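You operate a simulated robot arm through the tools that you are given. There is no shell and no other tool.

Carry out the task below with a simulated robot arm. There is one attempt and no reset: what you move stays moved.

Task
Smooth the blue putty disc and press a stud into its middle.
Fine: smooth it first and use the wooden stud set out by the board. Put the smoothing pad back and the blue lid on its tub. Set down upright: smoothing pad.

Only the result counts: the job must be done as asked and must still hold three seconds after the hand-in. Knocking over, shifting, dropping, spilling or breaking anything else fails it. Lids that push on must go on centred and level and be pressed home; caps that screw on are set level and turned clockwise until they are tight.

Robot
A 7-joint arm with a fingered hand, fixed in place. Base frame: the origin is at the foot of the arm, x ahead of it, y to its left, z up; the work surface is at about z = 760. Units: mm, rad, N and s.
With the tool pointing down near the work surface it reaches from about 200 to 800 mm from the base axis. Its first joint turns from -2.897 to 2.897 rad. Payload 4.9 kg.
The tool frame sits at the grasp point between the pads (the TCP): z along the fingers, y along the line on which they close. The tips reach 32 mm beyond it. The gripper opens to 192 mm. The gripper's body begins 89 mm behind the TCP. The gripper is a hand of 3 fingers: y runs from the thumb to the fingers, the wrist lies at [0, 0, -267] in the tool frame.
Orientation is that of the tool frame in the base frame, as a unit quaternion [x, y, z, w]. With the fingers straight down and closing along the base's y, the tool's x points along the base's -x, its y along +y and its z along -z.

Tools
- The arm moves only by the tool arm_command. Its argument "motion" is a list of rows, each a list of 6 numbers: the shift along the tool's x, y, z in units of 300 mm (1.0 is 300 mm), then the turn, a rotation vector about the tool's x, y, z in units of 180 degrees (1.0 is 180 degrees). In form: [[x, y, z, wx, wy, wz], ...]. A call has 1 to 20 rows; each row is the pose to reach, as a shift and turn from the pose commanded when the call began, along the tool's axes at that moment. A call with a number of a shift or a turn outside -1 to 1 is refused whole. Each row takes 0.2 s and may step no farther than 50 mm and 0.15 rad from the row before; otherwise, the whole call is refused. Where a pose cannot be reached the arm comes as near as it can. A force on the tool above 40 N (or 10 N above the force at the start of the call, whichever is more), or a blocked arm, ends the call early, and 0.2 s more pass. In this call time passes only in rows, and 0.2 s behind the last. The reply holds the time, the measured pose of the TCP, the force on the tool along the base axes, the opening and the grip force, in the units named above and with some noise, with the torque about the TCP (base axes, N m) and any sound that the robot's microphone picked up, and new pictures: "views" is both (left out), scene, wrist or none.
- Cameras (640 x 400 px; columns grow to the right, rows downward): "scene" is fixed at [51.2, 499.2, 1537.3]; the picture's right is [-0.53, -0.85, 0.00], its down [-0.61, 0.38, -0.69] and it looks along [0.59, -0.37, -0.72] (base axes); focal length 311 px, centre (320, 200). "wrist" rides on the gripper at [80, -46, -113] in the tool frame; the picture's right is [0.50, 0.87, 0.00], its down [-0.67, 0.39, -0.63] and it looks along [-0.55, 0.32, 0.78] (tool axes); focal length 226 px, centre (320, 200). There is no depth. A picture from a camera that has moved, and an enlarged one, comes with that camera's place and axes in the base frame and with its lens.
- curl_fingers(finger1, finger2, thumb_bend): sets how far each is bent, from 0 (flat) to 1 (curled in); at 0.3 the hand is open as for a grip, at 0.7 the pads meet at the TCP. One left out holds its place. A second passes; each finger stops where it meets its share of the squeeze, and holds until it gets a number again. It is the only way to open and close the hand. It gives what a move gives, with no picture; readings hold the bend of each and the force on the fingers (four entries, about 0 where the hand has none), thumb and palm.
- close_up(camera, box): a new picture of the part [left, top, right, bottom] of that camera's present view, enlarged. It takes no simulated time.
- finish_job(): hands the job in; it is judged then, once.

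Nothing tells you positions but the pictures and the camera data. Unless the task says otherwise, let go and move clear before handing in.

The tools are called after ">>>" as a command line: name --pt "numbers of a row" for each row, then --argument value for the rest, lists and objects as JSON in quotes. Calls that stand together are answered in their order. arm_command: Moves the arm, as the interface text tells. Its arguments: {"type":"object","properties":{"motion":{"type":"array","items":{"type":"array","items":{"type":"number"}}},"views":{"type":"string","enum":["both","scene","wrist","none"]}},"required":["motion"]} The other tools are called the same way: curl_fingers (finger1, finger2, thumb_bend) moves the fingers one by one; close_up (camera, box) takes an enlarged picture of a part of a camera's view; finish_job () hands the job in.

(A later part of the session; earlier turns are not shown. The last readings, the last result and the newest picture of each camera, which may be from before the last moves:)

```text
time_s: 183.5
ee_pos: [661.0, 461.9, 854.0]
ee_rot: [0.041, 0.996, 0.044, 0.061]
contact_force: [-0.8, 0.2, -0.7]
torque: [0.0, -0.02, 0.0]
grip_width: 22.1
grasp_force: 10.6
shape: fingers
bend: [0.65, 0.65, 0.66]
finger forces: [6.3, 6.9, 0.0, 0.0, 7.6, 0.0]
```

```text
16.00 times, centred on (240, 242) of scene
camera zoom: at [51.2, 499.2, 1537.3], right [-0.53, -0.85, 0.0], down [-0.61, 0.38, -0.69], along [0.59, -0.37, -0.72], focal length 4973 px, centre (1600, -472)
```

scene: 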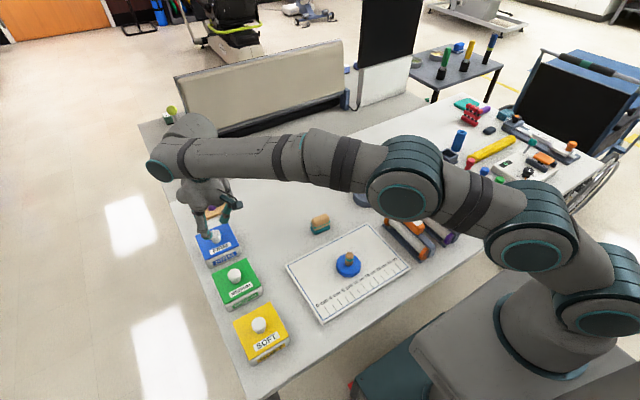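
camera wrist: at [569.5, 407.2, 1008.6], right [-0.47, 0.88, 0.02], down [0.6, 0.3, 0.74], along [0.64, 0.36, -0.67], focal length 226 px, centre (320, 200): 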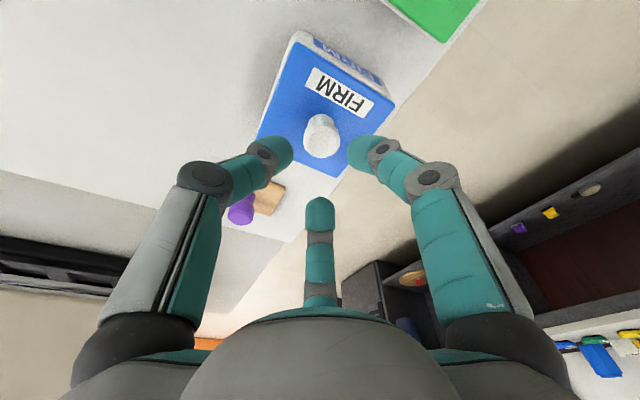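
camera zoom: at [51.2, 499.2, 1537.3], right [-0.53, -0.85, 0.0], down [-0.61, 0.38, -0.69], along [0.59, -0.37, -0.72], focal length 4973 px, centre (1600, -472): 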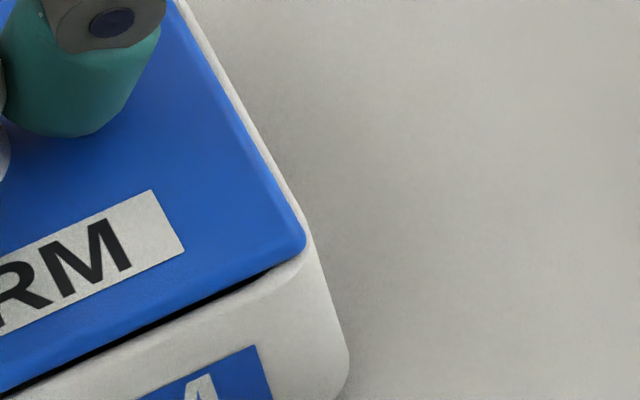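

>>> arm_command --pt "0.0009 -0.0009 0.004 0 0 0" --pt "0.0013 -0.0012 0.0075 0 0 0" --views "none"

>>> close_up --camera "scene" --box '[204, 246, 228, 266]'

>>> close_up --camera "scene" --box '[228, 232, 252, 252]'

```text
time_s: 184.1
ee_pos: [662.5, 461.5, 852.6]
ee_rot: [0.041, 0.996, 0.044, 0.061]
contact_force: [-1.4, 1.2, 2.1]
torque: [-0.01, 0.03, 0.01]
grip_width: 21.9
grasp_force: 10.7
shape: fingers
bend: [0.65, 0.65, 0.66]
finger forces: [6.7, 6.8, 0.1, 0.1, 8.1, 0.1]
```

```text
16.00 times, centred on (216, 256) of scene
camera zoom: at [51.2, 499.2, 1537.3], right [-0.53, -0.85, 0.0], down [-0.61, 0.38, -0.69], along [0.59, -0.37, -0.72], focal length 4973 px, centre (1984, -696)
```

zoom: 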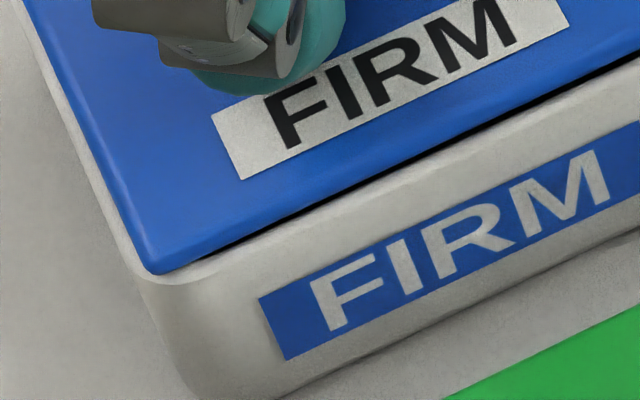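

```text
16.00 times, centred on (240, 242) of scene
camera zoom: at [51.2, 499.2, 1537.3], right [-0.53, -0.85, 0.0], down [-0.61, 0.38, -0.69], along [0.59, -0.37, -0.72], focal length 4973 px, centre (1600, -472)
```

zoom: 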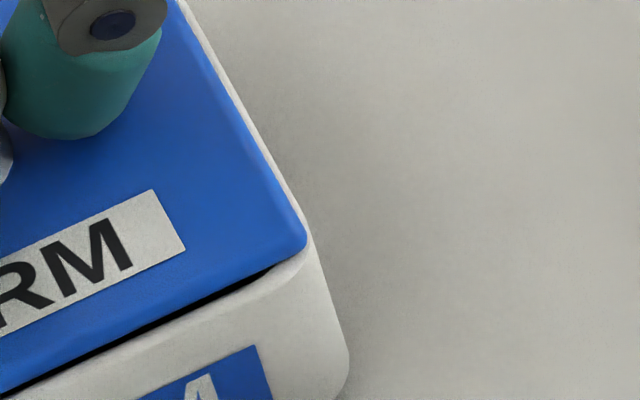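

>>> curl_fingers --finger1 0.635 --finger2 0.635 --thumb_bend 0.635

>>> close_up --camera "scene" --box '[204, 246, 228, 266]'

>>> close_up --camera "scene" --box '[228, 232, 252, 252]'

```text
time_s: 185.1
ee_pos: [662.5, 460.7, 853.8]
ee_rot: [0.041, 0.996, 0.045, 0.061]
contact_force: [0.0, 0.5, 3.5]
torque: [-0.07, -0.01, 0.01]
grip_width: 28.0
grasp_force: 2.0
shape: fingers
bend: [0.63, 0.63, 0.64]
finger forces: [0.3, 0.0, 0.0, 0.1, 3.2, 0.0]
```

```text
16.00 times, centred on (216, 256) of scene
camera zoom: at [51.2, 499.2, 1537.3], right [-0.53, -0.85, 0.0], down [-0.61, 0.38, -0.69], along [0.59, -0.37, -0.72], focal length 4973 px, centre (1984, -696)
```

zoom: 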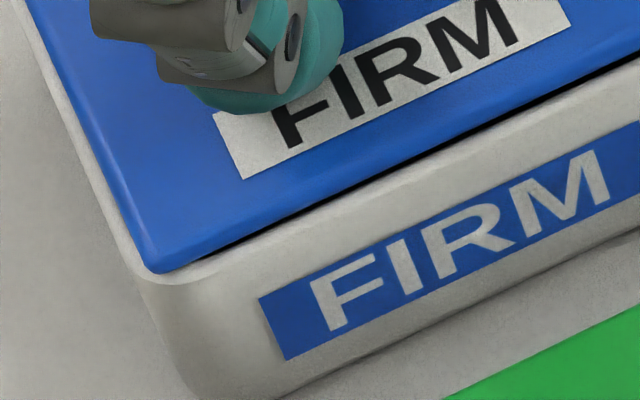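

```text
16.00 times, centred on (240, 242) of scene
camera zoom: at [51.2, 499.2, 1537.3], right [-0.53, -0.85, 0.0], down [-0.61, 0.38, -0.69], along [0.59, -0.37, -0.72], focal length 4973 px, centre (1600, -472)
```

zoom: 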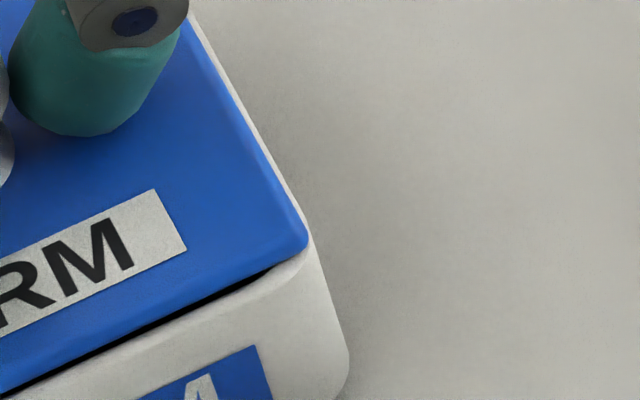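

I need to know the true "home" height. I'll let go, and gently touch the MEDIUM tub's knob top from above with the same closed-hand pose to compare heights.

>>> arm_command --pt "-0.0008 0.0006 -0.0066 0 0 0" --views "none"

>>> curl_fingers --finger1 0.6 --finger2 0.6 --thumb_bend 0.6

>>> arm_command --pt "-0.003 0.0024 -0.025 0 0 0" --pt "-0.01 0.008 -0.087 0 0 0" --pt "-0.0195 0.0156 -0.165 0 0 0" --views "none"

>>> curl_fingers --finger1 0.72 --finger2 0.72 --thumb_bend 0.72

>>> close_up --camera "wrist" --box '[220, 30, 460, 210]'

>>> close_up --camera "scene" --box '[190, 215, 254, 275]'

```text
time_s: 185.5
ee_pos: [662.6, 461.4, 853.2]
ee_rot: [0.041, 0.996, 0.044, 0.061]
contact_force: [0.7, 0.5, -0.5]
torque: [0.01, 0.01, -0.04]
grip_width: 29.2
grasp_force: 0.1
shape: fingers
bend: [0.63, 0.63, 0.63]
finger forces: [0.1, 0.1, 0.0, 0.0, 0.1, 0.0]
```

```text
time_s: 186.5
ee_pos: [661.5, 461.7, 854.7]
ee_rot: [0.042, 0.996, 0.044, 0.061]
contact_force: [0.9, 0.5, 5.6]
torque: [-0.21, 0.03, -0.01]
grip_width: 39.7
grasp_force: 2.4
shape: fingers
bend: [0.6, 0.6, 0.61]
finger forces: [0.0, 0.0, 0.0, 0.0, 6.0, 0.0]
```

```text
time_s: 187.3
ee_pos: [659.9, 460.3, 904.6]
ee_rot: [0.041, 0.996, 0.044, 0.061]
contact_force: [0.7, 0.3, -0.5]
torque: [-0.02, -0.03, 0.03]
grip_width: 41.3
grasp_force: 0.1
shape: fingers
bend: [0.6, 0.6, 0.6]
finger forces: [0.0, 0.1, 0.0, 0.0, 0.1, 0.1]
```

```text
time_s: 188.3
ee_pos: [662.2, 462.6, 904.4]
ee_rot: [0.041, 0.996, 0.045, 0.061]
contact_force: [0.4, -0.4, 0.8]
torque: [0.0, 0.03, -0.03]
grip_width: 1.4
grasp_force: 0.0
shape: fingers
bend: [0.71, 0.71, 0.71]
finger forces: [0.1, 0.1, 0.0, 0.0, 0.1, 0.0]
```

```text
2.22 times, centred on (340, 120) of wrist
camera zoom: at [565.2, 413.2, 1004.0], right [-0.43, 0.9, 0.02], down [0.61, 0.27, 0.74], along [0.66, 0.33, -0.67], focal length 502 px, centre (276, 378)
```

zoom: 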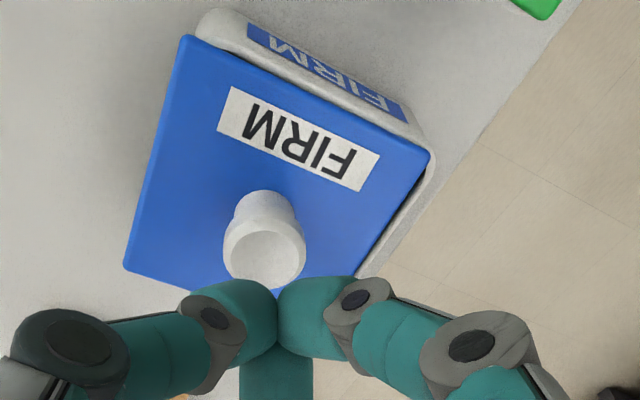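

```text
6.67 times, centred on (222, 245) of scene
camera zoom: at [51.2, 499.2, 1537.3], right [-0.53, -0.85, 0.0], down [-0.61, 0.38, -0.69], along [0.59, -0.37, -0.72], focal length 2072 px, centre (973, -100)
```

zoom: 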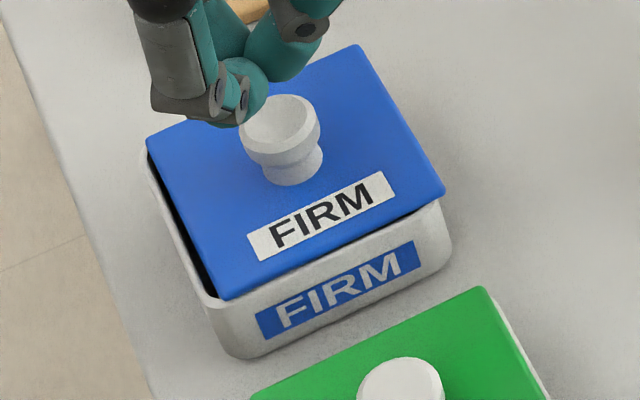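

Opening the fingers dragged the lid about 6 mm to −y; I'll fix that next. First, the quick height comparison on the MEDIUM knob.

>>> arm_command --pt "0.124 -0.0096 -0.016 0 0 0" --pt "0.248 -0.019 -0.032 0 0 0" --pt "0.372 -0.029 -0.0475 0 0 0" --pt "0.4953 -0.0383 -0.0633 0 0 0"

>>> close_up --camera "wrist" --box '[220, 30, 460, 210]'

```text
time_s: 189.3
ee_pos: [510.4, 461.2, 903.0]
ee_rot: [0.04, 0.996, 0.045, 0.061]
contact_force: [-0.9, -0.3, 0.6]
torque: [0.05, -0.02, -0.02]
grip_width: 1.6
grasp_force: 0.1
shape: fingers
bend: [0.71, 0.71, 0.71]
finger forces: [0.0, 0.0, 0.0, 0.0, 0.1, 0.0]
camera wrist: at [415.8, 412.5, 1003.4], right [-0.43, 0.9, 0.02], down [0.61, 0.27, 0.74], along [0.66, 0.33, -0.67], focal length 226 px, centre (320, 200)
```

scene: 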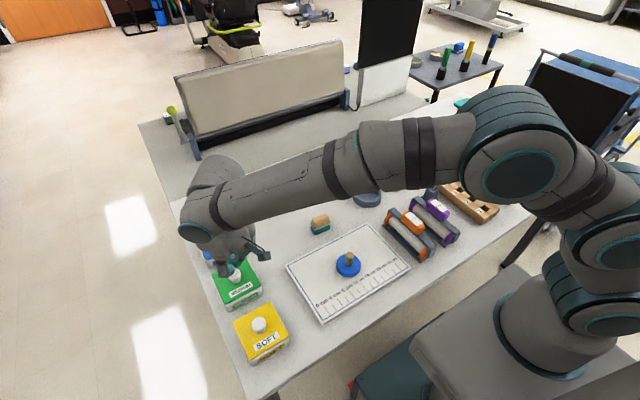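
wrist: 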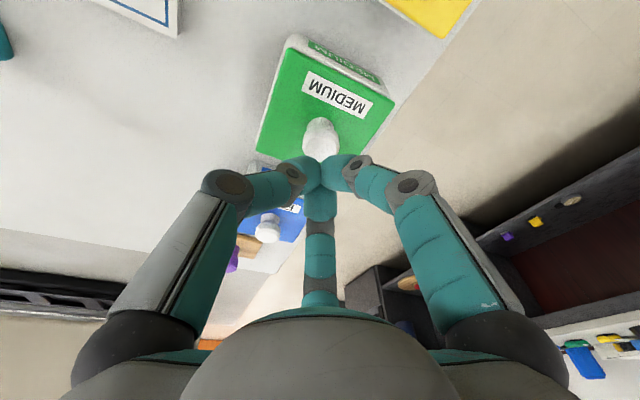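

```text
2.22 times, centred on (340, 120) of wrist
camera zoom: at [415.8, 412.5, 1003.4], right [-0.43, 0.9, 0.02], down [0.61, 0.27, 0.74], along [0.66, 0.33, -0.67], focal length 502 px, centre (276, 378)
```

zoom: 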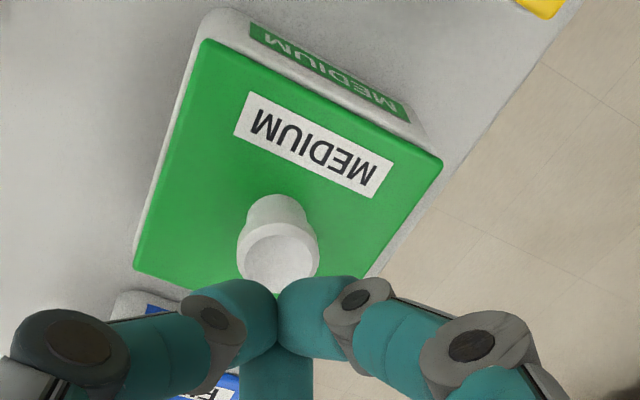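

The MEDIUM view is nearly identical to how the FIRM lid looked when I'd placed it earlier, so that was home height and centred. I'll go back, regrip and restore that position, then release more carefully.

>>> arm_command --pt "-0.126 0.006 0.0145 0 0 0" --pt "-0.2514 0.0125 0.029 0 0 0" --pt "-0.377 0.0187 0.0434 0 0 0" --pt "-0.5027 0.0249 0.0578 0 0 0" --views "none"

>>> curl_fingers --finger1 0.59 --finger2 0.59 --thumb_bend 0.59

>>> close_up --camera "wrist" --box '[220, 30, 460, 210]'

```text
time_s: 190.3
ee_pos: [664.5, 458.5, 905.2]
ee_rot: [0.041, 0.996, 0.044, 0.061]
contact_force: [0.0, 0.2, 1.1]
torque: [-0.04, 0.02, -0.01]
grip_width: 1.3
grasp_force: 0.1
shape: fingers
bend: [0.71, 0.71, 0.71]
finger forces: [0.1, 0.0, 0.0, 0.0, 0.0, 0.1]
```

```text
time_s: 191.3
ee_pos: [663.0, 457.9, 905.4]
ee_rot: [0.041, 0.996, 0.045, 0.061]
contact_force: [-0.6, 0.6, -0.7]
torque: [0.0, 0.01, 0.02]
grip_width: 45.6
grasp_force: 0.1
shape: fingers
bend: [0.59, 0.59, 0.59]
finger forces: [0.0, 0.1, 0.0, 0.0, 0.0, 0.0]
```

```text
2.22 times, centred on (340, 120) of wrist
camera zoom: at [567.1, 409.5, 1004.2], right [-0.43, 0.9, 0.02], down [0.61, 0.27, 0.74], along [0.66, 0.33, -0.67], focal length 502 px, centre (276, 378)
```

zoom: 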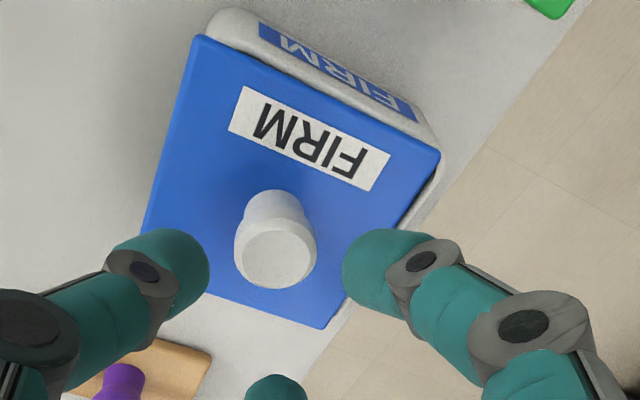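

>>> arm_command --pt "0.0063 -0.005 0.0527 0 0 0" --pt "0.0127 -0.01 0.1053 0 0 0" --pt "0.019 -0.015 0.158 0 0 0" --views "none"

>>> curl_fingers --finger1 0.63 --finger2 0.63 --thumb_bend 0.63

>>> curl_fingers --finger1 0.675 --finger2 0.675 --thumb_bend 0.675

>>> close_up --camera "wrist" --box '[220, 30, 460, 210]'

>>> close_up --camera "scene" --box '[190, 215, 254, 275]'

```text
time_s: 192.1
ee_pos: [662.8, 458.4, 857.7]
ee_rot: [0.04, 0.996, 0.045, 0.062]
contact_force: [-0.4, 0.3, 0.7]
torque: [-0.03, 0.02, 0.0]
grip_width: 45.7
grasp_force: 0.1
shape: fingers
bend: [0.59, 0.59, 0.59]
finger forces: [0.0, 0.0, 0.0, 0.0, 0.0, 0.0]
```

```text
time_s: 193.1
ee_pos: [661.0, 458.1, 858.2]
ee_rot: [0.041, 0.996, 0.044, 0.061]
contact_force: [-0.6, -0.3, 0.0]
torque: [0.04, 0.02, 0.01]
grip_width: 30.2
grasp_force: 0.0
shape: fingers
bend: [0.63, 0.63, 0.63]
finger forces: [0.1, 0.0, 0.1, 0.1, 0.1, 0.0]
```

```text
time_s: 194.1
ee_pos: [662.6, 457.6, 859.2]
ee_rot: [0.041, 0.996, 0.044, 0.061]
contact_force: [-0.1, 0.3, -0.2]
torque: [0.04, 0.01, 0.04]
grip_width: 23.5
grasp_force: 5.5
shape: fingers
bend: [0.64, 0.64, 0.65]
finger forces: [3.2, 3.3, 0.1, 0.0, 3.9, 0.0]
```

```text
2.22 times, centred on (340, 120) of wrist
camera zoom: at [566.4, 409.2, 957.5], right [-0.43, 0.9, 0.02], down [0.61, 0.27, 0.74], along [0.66, 0.33, -0.67], focal length 502 px, centre (276, 378)
```

zoom: 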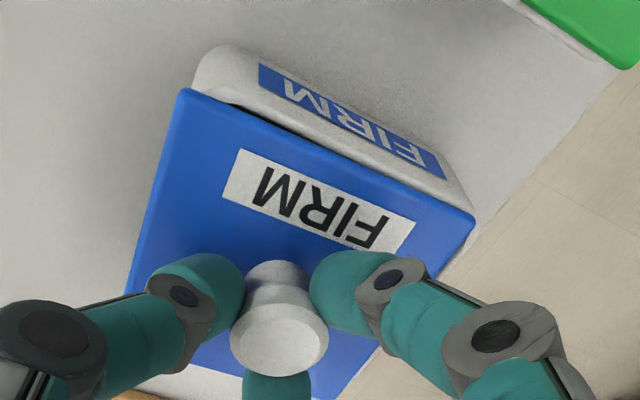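

```text
6.67 times, centred on (222, 245) of scene
camera zoom: at [51.2, 499.2, 1537.3], right [-0.53, -0.85, 0.0], down [-0.61, 0.38, -0.69], along [0.59, -0.37, -0.72], focal length 2072 px, centre (973, -100)
```

zoom: 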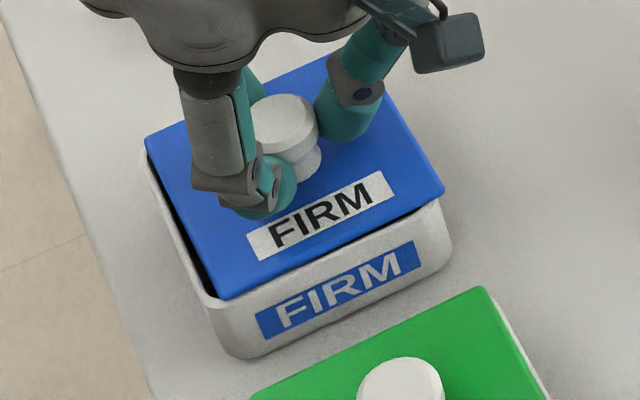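

The lid clearly has a plug, now riding on the rim on one side. I'll lift it clear, move it back to centre with a small clockwise turn, and lower it in.

>>> curl_fingers --finger1 0.69 --finger2 0.69 --thumb_bend 0.69

>>> arm_command --pt "-0.002 0.0016 -0.0165 0 0 0" --pt "-0.004 0.0031 -0.0329 0 0 0" --pt "0.0027 0.0149 -0.0326 0.001 -0.0008 0.0083" --views "none"

>>> close_up --camera "scene" --box '[190, 215, 254, 275]'

>>> close_up --camera "wrist" --box '[220, 30, 460, 210]'

```text
time_s: 195.1
ee_pos: [662.0, 456.7, 858.7]
ee_rot: [0.041, 0.996, 0.044, 0.061]
contact_force: [0.3, -0.1, -0.5]
torque: [0.0, 0.0, -0.01]
grip_width: 23.0
grasp_force: 9.1
shape: fingers
bend: [0.64, 0.64, 0.66]
finger forces: [5.7, 5.7, 0.1, 0.1, 6.6, 0.1]
```

```text
time_s: 195.9
ee_pos: [661.4, 461.4, 868.0]
ee_rot: [0.054, 0.996, 0.044, 0.061]
contact_force: [-0.6, -0.2, 0.2]
torque: [0.0, 0.0, -0.02]
grip_width: 23.0
grasp_force: 9.2
shape: fingers
bend: [0.64, 0.64, 0.66]
finger forces: [5.6, 5.9, 0.1, 0.1, 6.5, 0.0]
```

```text
6.67 times, centred on (222, 245) of scene
camera zoom: at [51.2, 499.2, 1537.3], right [-0.53, -0.85, 0.0], down [-0.61, 0.38, -0.69], along [0.59, -0.37, -0.72], focal length 2072 px, centre (973, -100)
```

zoom: 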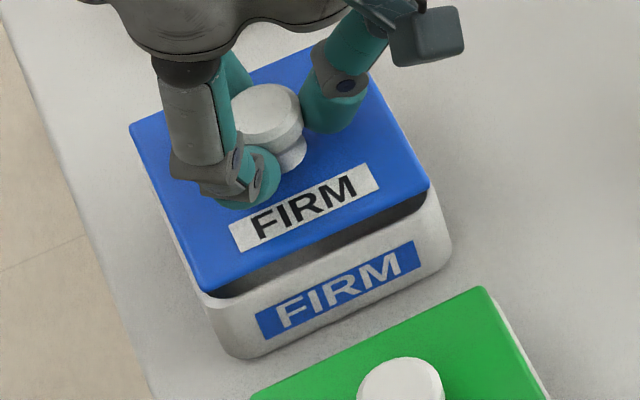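

```text
2.22 times, centred on (340, 120) of wrist
camera zoom: at [564.4, 415.6, 967.7], right [-0.41, 0.91, 0.02], down [0.62, 0.26, 0.74], along [0.67, 0.31, -0.67], focal length 502 px, centre (276, 378)
```

zoom: 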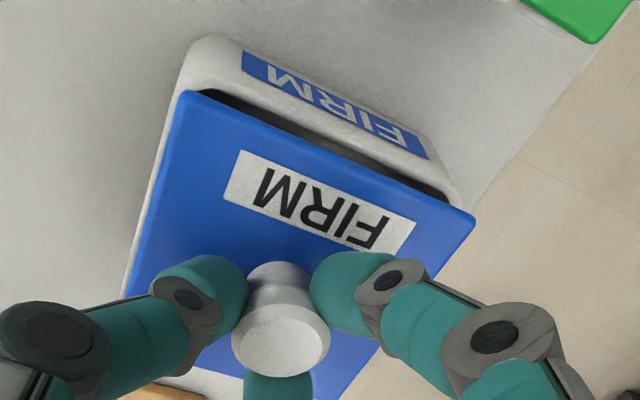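

>>> arm_command --pt "0.0043 -0.0004 -0.0005 -0.0005 0.0004 -0.0045" --pt "0.0055 -0.0014 0.01 -0.0005 0.0004 -0.0045" --pt "0.0066 -0.0023 0.0192 -0.0005 0.0004 -0.0045" --views "none"

>>> close_up --camera "scene" --box '[204, 246, 228, 266]'

>>> close_up --camera "scene" --box '[228, 232, 252, 252]'

>>> close_up --camera "wrist" --box '[220, 30, 460, 210]'

```text
time_s: 196.7
ee_pos: [660.0, 461.1, 863.1]
ee_rot: [0.047, 0.996, 0.044, 0.061]
contact_force: [0.2, -0.9, -1.6]
torque: [0.0, 0.0, -0.01]
grip_width: 23.3
grasp_force: 8.4
shape: fingers
bend: [0.64, 0.64, 0.66]
finger forces: [5.5, 5.8, 0.0, 0.0, 6.5, 0.1]
```

```text
16.00 times, centred on (216, 256) of scene
camera zoom: at [51.2, 499.2, 1537.3], right [-0.53, -0.85, 0.0], down [-0.61, 0.38, -0.69], along [0.59, -0.37, -0.72], focal length 4973 px, centre (1984, -696)
```

zoom: 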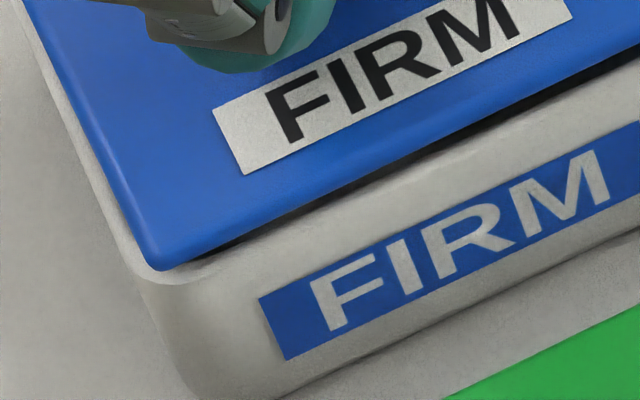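

```text
16.00 times, centred on (240, 242) of scene
camera zoom: at [51.2, 499.2, 1537.3], right [-0.53, -0.85, 0.0], down [-0.61, 0.38, -0.69], along [0.59, -0.37, -0.72], focal length 4973 px, centre (1600, -472)
```

zoom: 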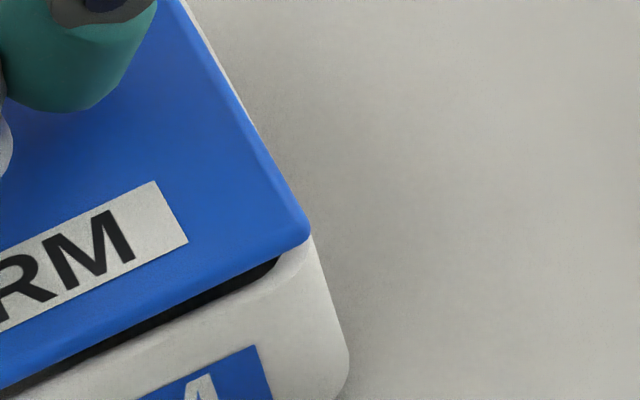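

```text
2.22 times, centred on (340, 120) of wrist
camera zoom: at [563.4, 413.8, 962.2], right [-0.42, 0.91, 0.02], down [0.62, 0.27, 0.74], along [0.67, 0.32, -0.67], focal length 502 px, centre (276, 378)
```

zoom: 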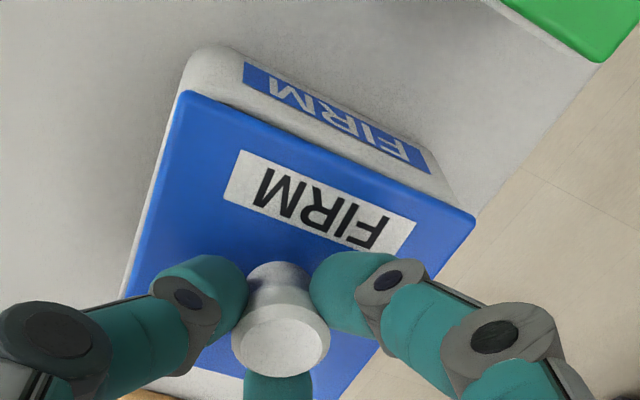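

>>> arm_command --pt "-0.0045 0.0038 0.001 0.0002 -0.0002 0.002" --pt "-0.0038 0.0032 0.0075 0.0002 -0.0002 0.002" --views "none"

>>> arm_command --pt "0.0008 -0.0006 0.0066 0 0 0" --views "none"

>>> close_up --camera "scene" --box '[204, 246, 228, 266]'

>>> close_up --camera "scene" --box '[228, 232, 252, 252]'

```text
time_s: 197.3
ee_pos: [662.0, 461.0, 860.6]
ee_rot: [0.05, 0.996, 0.043, 0.062]
contact_force: [-0.5, 0.1, -0.3]
torque: [0.02, -0.04, -0.02]
grip_width: 23.1
grasp_force: 8.9
shape: fingers
bend: [0.64, 0.64, 0.66]
finger forces: [5.6, 5.7, 0.0, 0.0, 6.5, 0.1]
```

```text
time_s: 197.7
ee_pos: [661.3, 462.2, 858.2]
ee_rot: [0.05, 0.996, 0.043, 0.062]
contact_force: [0.1, 0.5, -0.3]
torque: [0.0, 0.02, 0.03]
grip_width: 23.0
grasp_force: 9.2
shape: fingers
bend: [0.64, 0.64, 0.66]
finger forces: [5.7, 5.8, 0.0, 0.0, 6.5, 0.1]
```

```text
16.00 times, centred on (216, 256) of scene
camera zoom: at [51.2, 499.2, 1537.3], right [-0.53, -0.85, 0.0], down [-0.61, 0.38, -0.69], along [0.59, -0.37, -0.72], focal length 4973 px, centre (1984, -696)
```

zoom: 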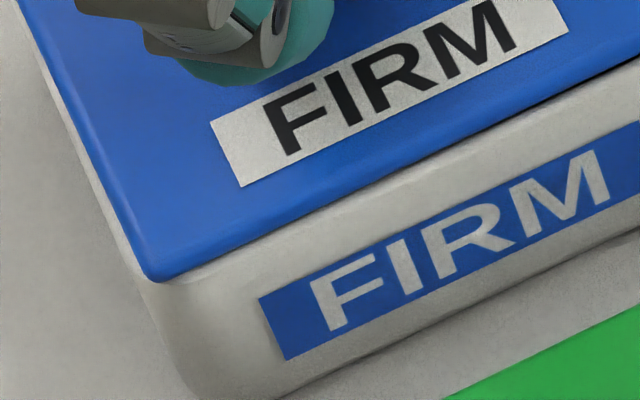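

```text
16.00 times, centred on (240, 242) of scene
camera zoom: at [51.2, 499.2, 1537.3], right [-0.53, -0.85, 0.0], down [-0.61, 0.38, -0.69], along [0.59, -0.37, -0.72], focal length 4973 px, centre (1600, -472)
```

zoom: 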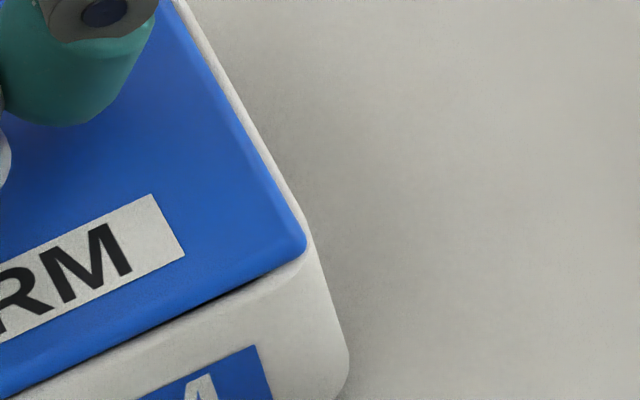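

Very close to the MEDIUM appearance. I'll lower onto the seat and press.

>>> arm_command --pt "0.0006 -0.0005 0.005 0 0 0" --views "none"

>>> arm_command --pt "0.0006 -0.0005 0.005 0 0 0" --views "none"

>>> arm_command --pt "0.0006 -0.0005 0.005 0 0 0" --views "none"

>>> close_up --camera "scene" --box '[204, 246, 228, 266]'

>>> close_up --camera "scene" --box '[228, 232, 252, 252]'

```text
time_s: 198.1
ee_pos: [660.7, 462.7, 857.3]
ee_rot: [0.05, 0.996, 0.044, 0.063]
contact_force: [-0.1, -0.7, 3.9]
torque: [0.02, 0.07, 0.01]
grip_width: 23.1
grasp_force: 9.8
shape: fingers
bend: [0.64, 0.64, 0.66]
finger forces: [6.3, 5.7, 0.0, 0.0, 7.2, 0.0]
```

```text
time_s: 198.5
ee_pos: [662.0, 462.7, 856.8]
ee_rot: [0.051, 0.996, 0.044, 0.063]
contact_force: [-2.2, -1.9, 9.3]
torque: [-0.09, 0.06, -0.01]
grip_width: 22.9
grasp_force: 12.0
shape: fingers
bend: [0.64, 0.65, 0.66]
finger forces: [7.3, 5.9, 0.0, 0.1, 9.2, 0.0]
```

```text
time_s: 198.9
ee_pos: [662.4, 462.3, 856.4]
ee_rot: [0.05, 0.996, 0.045, 0.063]
contact_force: [-4.4, -4.0, 17.8]
torque: [-0.1, 0.11, 0.04]
grip_width: 22.5
grasp_force: 14.0
shape: fingers
bend: [0.64, 0.65, 0.66]
finger forces: [9.1, 6.4, 0.0, 0.0, 11.8, 0.0]
```

```text
16.00 times, centred on (216, 256) of scene
camera zoom: at [51.2, 499.2, 1537.3], right [-0.53, -0.85, 0.0], down [-0.61, 0.38, -0.69], along [0.59, -0.37, -0.72], focal length 4973 px, centre (1984, -696)
```

zoom: 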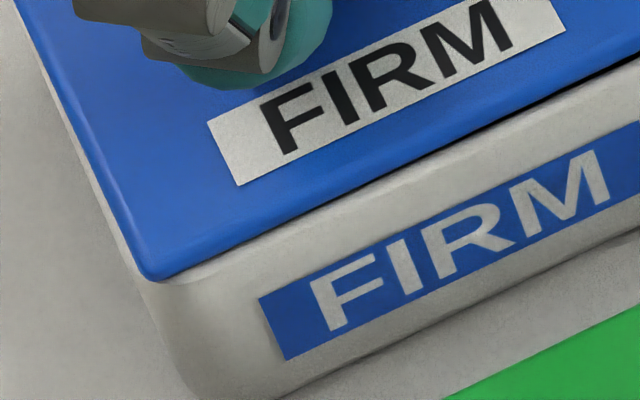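

```text
16.00 times, centred on (240, 242) of scene
camera zoom: at [51.2, 499.2, 1537.3], right [-0.53, -0.85, 0.0], down [-0.61, 0.38, -0.69], along [0.59, -0.37, -0.72], focal length 4973 px, centre (1600, -472)
```

zoom: 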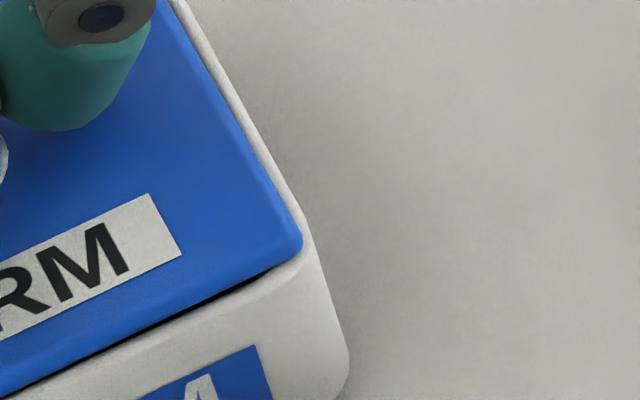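

>>> arm_command --pt "0.0021 -0.0023 0.0046 0 0 0" --views "none"

>>> arm_command --pt "0.0021 -0.0023 0.0046 0 0 0" --views "none"

>>> close_up --camera "scene" --box '[204, 246, 228, 266]'

>>> close_up --camera "scene" --box '[228, 232, 252, 252]'

```text
time_s: 199.3
ee_pos: [661.4, 462.0, 854.2]
ee_rot: [0.05, 0.996, 0.045, 0.064]
contact_force: [-1.8, -3.1, 21.6]
torque: [-0.1, 0.0, 0.0]
grip_width: 22.1
grasp_force: 13.9
shape: fingers
bend: [0.65, 0.64, 0.66]
finger forces: [9.0, 7.9, 0.0, 0.0, 11.6, 0.1]
```

```text
time_s: 199.7
ee_pos: [660.2, 460.8, 851.9]
ee_rot: [0.051, 0.996, 0.044, 0.063]
contact_force: [0.4, 2.9, 16.0]
torque: [0.07, -0.03, 0.01]
grip_width: 21.4
grasp_force: 12.8
shape: fingers
bend: [0.65, 0.64, 0.67]
finger forces: [8.9, 8.6, 0.0, 0.1, 8.7, 0.0]
```

```text
16.00 times, centred on (216, 256) of scene
camera zoom: at [51.2, 499.2, 1537.3], right [-0.53, -0.85, 0.0], down [-0.61, 0.38, -0.69], along [0.59, -0.37, -0.72], focal length 4973 px, centre (1984, -696)
```

zoom: 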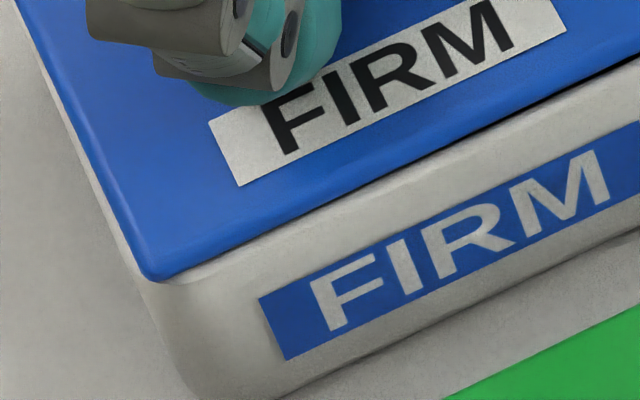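

```text
16.00 times, centred on (240, 242) of scene
camera zoom: at [51.2, 499.2, 1537.3], right [-0.53, -0.85, 0.0], down [-0.61, 0.38, -0.69], along [0.59, -0.37, -0.72], focal length 4973 px, centre (1600, -472)
```

zoom: 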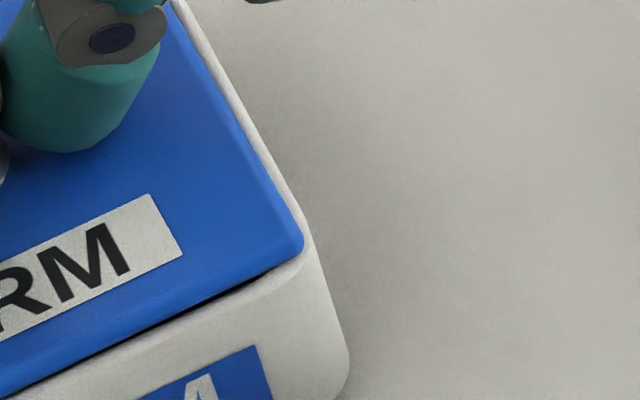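

Now a careful release: unload, loosen, rise a few mm before opening fully.

>>> arm_command --pt "-0.001 0.001 -0.009 0 0 0" --views "none"

>>> curl_fingers --finger1 0.635 --finger2 0.635 --thumb_bend 0.635

>>> arm_command --pt "-0.0008 0.0006 -0.0066 0 0 0" --views "none"

>>> close_up --camera "scene" --box '[190, 215, 254, 275]'

```text
time_s: 200.1
ee_pos: [659.5, 460.8, 852.5]
ee_rot: [0.05, 0.996, 0.043, 0.06]
contact_force: [2.8, 1.4, 7.4]
torque: [0.1, -0.09, 0.02]
grip_width: 21.7
grasp_force: 10.7
shape: fingers
bend: [0.65, 0.64, 0.67]
finger forces: [6.8, 8.1, 0.0, 0.1, 6.8, 0.1]
```

```text
time_s: 201.1
ee_pos: [660.0, 460.5, 851.8]
ee_rot: [0.05, 0.996, 0.042, 0.062]
contact_force: [0.0, 1.4, 3.1]
torque: [-0.02, 0.03, -0.01]
grip_width: 26.8
grasp_force: 1.2
shape: fingers
bend: [0.63, 0.63, 0.64]
finger forces: [0.3, 0.1, 0.0, 0.0, 2.2, 0.0]
```

```text
time_s: 201.5
ee_pos: [660.2, 461.2, 853.3]
ee_rot: [0.05, 0.996, 0.043, 0.062]
contact_force: [-0.7, -0.3, 0.1]
torque: [0.05, 0.03, 0.0]
grip_width: 28.9
grasp_force: 0.0
shape: fingers
bend: [0.63, 0.63, 0.63]
finger forces: [0.0, 0.1, 0.0, 0.0, 0.0, 0.0]
```

```text
6.67 times, centred on (222, 245) of scene
camera zoom: at [51.2, 499.2, 1537.3], right [-0.53, -0.85, 0.0], down [-0.61, 0.38, -0.69], along [0.59, -0.37, -0.72], focal length 2072 px, centre (973, -100)
```

zoom: 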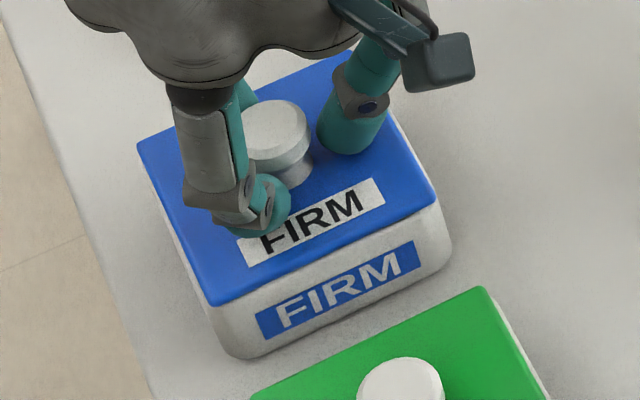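

>>> arm_command --pt "-0.0009 0.0007 -0.0075 0 0 0" --views "none"

>>> curl_fingers --finger1 0.615 --finger2 0.615 --thumb_bend 0.615

>>> arm_command --pt "-0.0008 0.0006 -0.0066 0 0 0" --views "none"

>>> curl_fingers --finger1 0.59 --finger2 0.59 --thumb_bend 0.59

>>> close_up --camera "scene" --box '[190, 215, 254, 275]'

```text
time_s: 201.9
ee_pos: [660.4, 460.8, 856.4]
ee_rot: [0.05, 0.996, 0.044, 0.061]
contact_force: [0.0, -0.5, -0.6]
torque: [-0.01, 0.01, 0.01]
grip_width: 29.0
grasp_force: 0.0
shape: fingers
bend: [0.63, 0.63, 0.63]
finger forces: [0.1, 0.0, 0.1, 0.1, 0.0, 0.0]
```

```text
time_s: 202.9
ee_pos: [660.7, 460.5, 856.0]
ee_rot: [0.05, 0.996, 0.043, 0.061]
contact_force: [0.6, 0.1, 0.2]
torque: [-0.01, 0.01, 0.02]
grip_width: 37.3
grasp_force: 0.1
shape: fingers
bend: [0.61, 0.61, 0.61]
finger forces: [0.0, 0.0, 0.1, 0.1, 0.0, 0.0]
```

```text
time_s: 203.3
ee_pos: [660.7, 460.9, 859.0]
ee_rot: [0.051, 0.996, 0.043, 0.062]
contact_force: [0.3, 0.2, -0.2]
torque: [-0.03, 0.01, -0.01]
grip_width: 37.4
grasp_force: 0.1
shape: fingers
bend: [0.61, 0.61, 0.61]
finger forces: [0.0, 0.0, 0.0, 0.1, 0.1, 0.1]
```

```text
time_s: 204.3
ee_pos: [660.9, 461.2, 860.0]
ee_rot: [0.051, 0.996, 0.043, 0.061]
contact_force: [-0.6, 0.1, 1.5]
torque: [0.0, -0.02, 0.01]
grip_width: 45.4
grasp_force: 0.1
shape: fingers
bend: [0.59, 0.59, 0.59]
finger forces: [0.0, 0.0, 0.1, 0.1, 0.0, 0.1]
```

```text
6.67 times, centred on (222, 245) of scene
camera zoom: at [51.2, 499.2, 1537.3], right [-0.53, -0.85, 0.0], down [-0.61, 0.38, -0.69], along [0.59, -0.37, -0.72], focal length 2072 px, centre (973, -100)
```

zoom: 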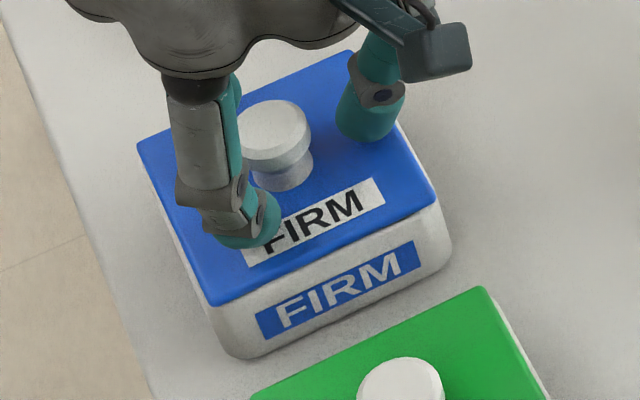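

>>> arm_command --pt "-0.006 0.0047 -0.05 0 0 -0.003" --pt "-0.0119 0.0094 -0.1 0 0 -0.006" --pt "-0.0179 0.0141 -0.1482 0 0 -0.0065" --views "none"

>>> close_up --camera "wrist" --box '[220, 30, 460, 210]'

>>> close_up --camera "scene" --box '[204, 246, 228, 266]'

>>> close_up --camera "scene" --box '[228, 232, 252, 252]'

```text
time_s: 205.1
ee_pos: [661.2, 461.2, 904.8]
ee_rot: [0.039, 0.996, 0.043, 0.062]
contact_force: [0.1, -0.4, -0.1]
torque: [0.01, -0.02, 0.01]
grip_width: 45.5
grasp_force: 0.0
shape: fingers
bend: [0.59, 0.59, 0.59]
finger forces: [0.1, 0.1, 0.0, 0.0, 0.0, 0.1]
```

```text
2.22 times, centred on (340, 120) of wrist
camera zoom: at [564.7, 413.0, 1004.7], right [-0.43, 0.9, 0.02], down [0.61, 0.28, 0.74], along [0.66, 0.33, -0.67], focal length 502 px, centre (276, 378)
```

zoom: 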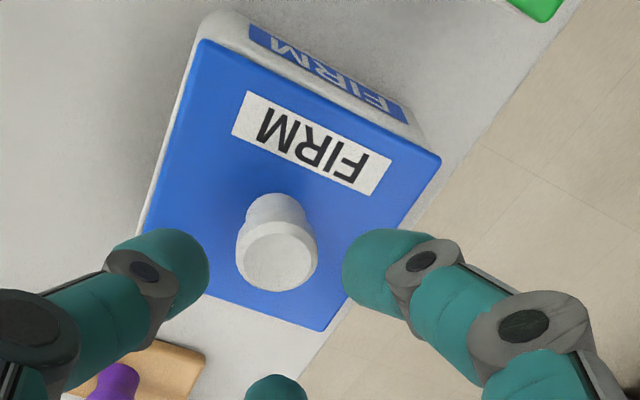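

```text
16.00 times, centred on (216, 256) of scene
camera zoom: at [51.2, 499.2, 1537.3], right [-0.53, -0.85, 0.0], down [-0.61, 0.38, -0.69], along [0.59, -0.37, -0.72], focal length 4973 px, centre (1984, -696)
```

zoom: 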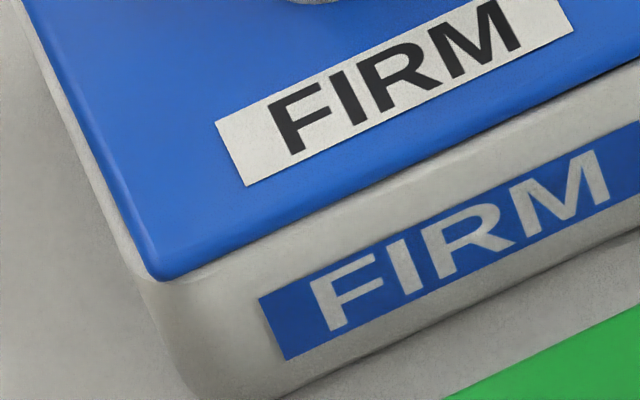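

```text
16.00 times, centred on (240, 242) of scene
camera zoom: at [51.2, 499.2, 1537.3], right [-0.53, -0.85, 0.0], down [-0.61, 0.38, -0.69], along [0.59, -0.37, -0.72], focal length 4973 px, centre (1600, -472)
```

zoom: 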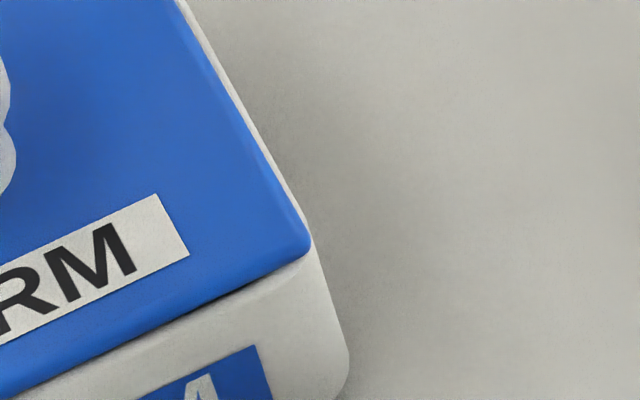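

The FIRM lid view now matches the MEDIUM view within about 1 mm in every corner. I'll give it one final centred press on the knob top.

>>> curl_fingers --finger1 0.72 --finger2 0.72 --thumb_bend 0.72

>>> arm_command --pt "0.006 -0.0032 0.0445 0 0 0" --pt "0.0122 -0.0065 0.089 0 0 0" --views "none"

>>> arm_command --pt "0.0008 -0.0006 0.0066 0 0 0" --views "none"

>>> arm_command --pt "0.001 -0.001 0.0066 0 0 0" --views "none"

>>> arm_command --pt "0.001 -0.001 0.006 0 0 0" --views "none"

```text
time_s: 206.1
ee_pos: [661.0, 461.4, 906.3]
ee_rot: [0.04, 0.996, 0.043, 0.062]
contact_force: [0.4, 0.5, -0.5]
torque: [-0.01, -0.02, 0.0]
grip_width: 1.6
grasp_force: 0.1
shape: fingers
bend: [0.71, 0.71, 0.71]
finger forces: [0.0, 0.1, 0.1, 0.0, 0.0, 0.0]
```

```text
time_s: 206.7
ee_pos: [660.3, 461.4, 877.6]
ee_rot: [0.04, 0.996, 0.043, 0.063]
contact_force: [0.3, 0.2, 0.2]
torque: [0.0, 0.0, 0.03]
grip_width: 1.6
grasp_force: 0.1
shape: fingers
bend: [0.71, 0.71, 0.71]
finger forces: [0.1, 0.0, 0.0, 0.0, 0.1, 0.0]
```

```text
time_s: 207.1
ee_pos: [659.9, 461.7, 875.7]
ee_rot: [0.04, 0.996, 0.042, 0.063]
contact_force: [-0.2, -0.8, 0.6]
torque: [-0.03, 0.03, 0.0]
grip_width: 1.3
grasp_force: 0.0
shape: fingers
bend: [0.71, 0.71, 0.71]
finger forces: [0.0, 0.0, 0.1, 0.0, 0.0, 0.1]
```

```text
time_s: 207.5
ee_pos: [661.1, 461.5, 875.0]
ee_rot: [0.04, 0.996, 0.044, 0.064]
contact_force: [-1.3, -3.0, 8.9]
torque: [-0.11, 0.08, 0.01]
grip_width: 1.0
grasp_force: 6.5
shape: fingers
bend: [0.71, 0.71, 0.71]
finger forces: [0.0, 0.0, 0.1, 0.0, 13.1, 0.0]
```

```text
time_s: 207.9
ee_pos: [660.6, 461.9, 875.3]
ee_rot: [0.04, 0.996, 0.044, 0.064]
contact_force: [-2.1, -2.2, 19.2]
torque: [-0.19, 0.13, -0.01]
grip_width: 0.8
grasp_force: 15.2
shape: fingers
bend: [0.71, 0.71, 0.72]
finger forces: [10.4, 0.1, 0.0, 0.0, 19.8, 0.1]
```

>>> arm_command --pt "0.0011 -0.0012 0.006 0 0 0" --views "none"

>>> arm_command --pt "0.0009 -0.001 0.0045 0 0 0" --views "none"

>>> close_up --camera "scene" --box '[204, 246, 228, 266]'

>>> close_up --camera "scene" --box '[228, 232, 252, 252]'

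```text
time_s: 208.3
ee_pos: [661.2, 461.4, 873.8]
ee_rot: [0.04, 0.996, 0.045, 0.064]
contact_force: [-5.1, -6.1, 30.4]
torque: [-0.26, 0.24, 0.01]
grip_width: 0.4
grasp_force: 22.3
shape: fingers
bend: [0.72, 0.71, 0.72]
finger forces: [16.7, 0.1, 0.0, 0.1, 29.0, 0.0]
```

```text
time_s: 208.7
ee_pos: [660.4, 461.6, 874.2]
ee_rot: [0.039, 0.996, 0.045, 0.066]
contact_force: [-6.7, -7.6, 38.9]
torque: [-0.32, 0.27, 0.01]
grip_width: 0.1
grasp_force: 26.9
shape: fingers
bend: [0.72, 0.71, 0.72]
finger forces: [20.6, 0.0, 0.0, 0.0, 33.9, 0.0]
```

```text
16.00 times, centred on (216, 256) of scene
camera zoom: at [51.2, 499.2, 1537.3], right [-0.53, -0.85, 0.0], down [-0.61, 0.38, -0.69], along [0.59, -0.37, -0.72], focal length 4973 px, centre (1984, -696)
```

zoom: 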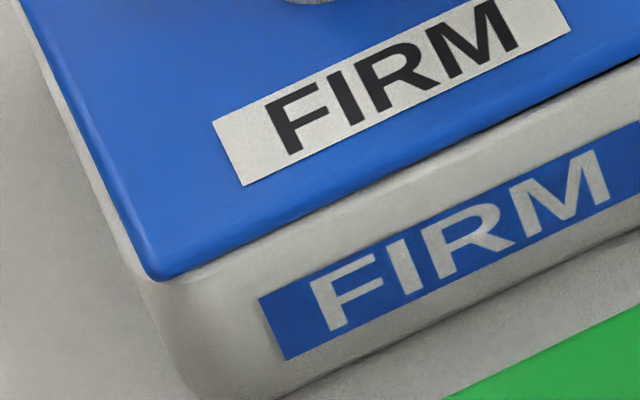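

```text
16.00 times, centred on (240, 242) of scene
camera zoom: at [51.2, 499.2, 1537.3], right [-0.53, -0.85, 0.0], down [-0.61, 0.38, -0.69], along [0.59, -0.37, -0.72], focal length 4973 px, centre (1600, -472)
```

zoom: 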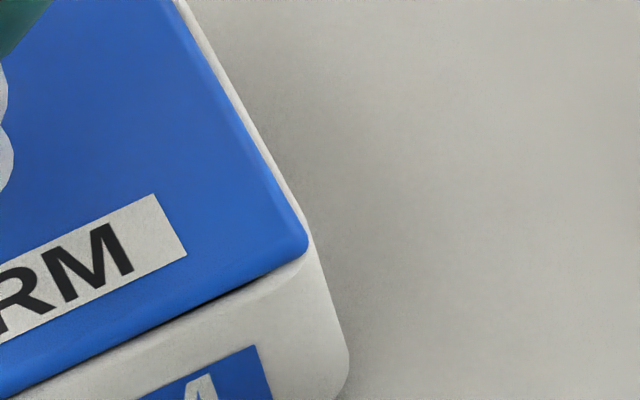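

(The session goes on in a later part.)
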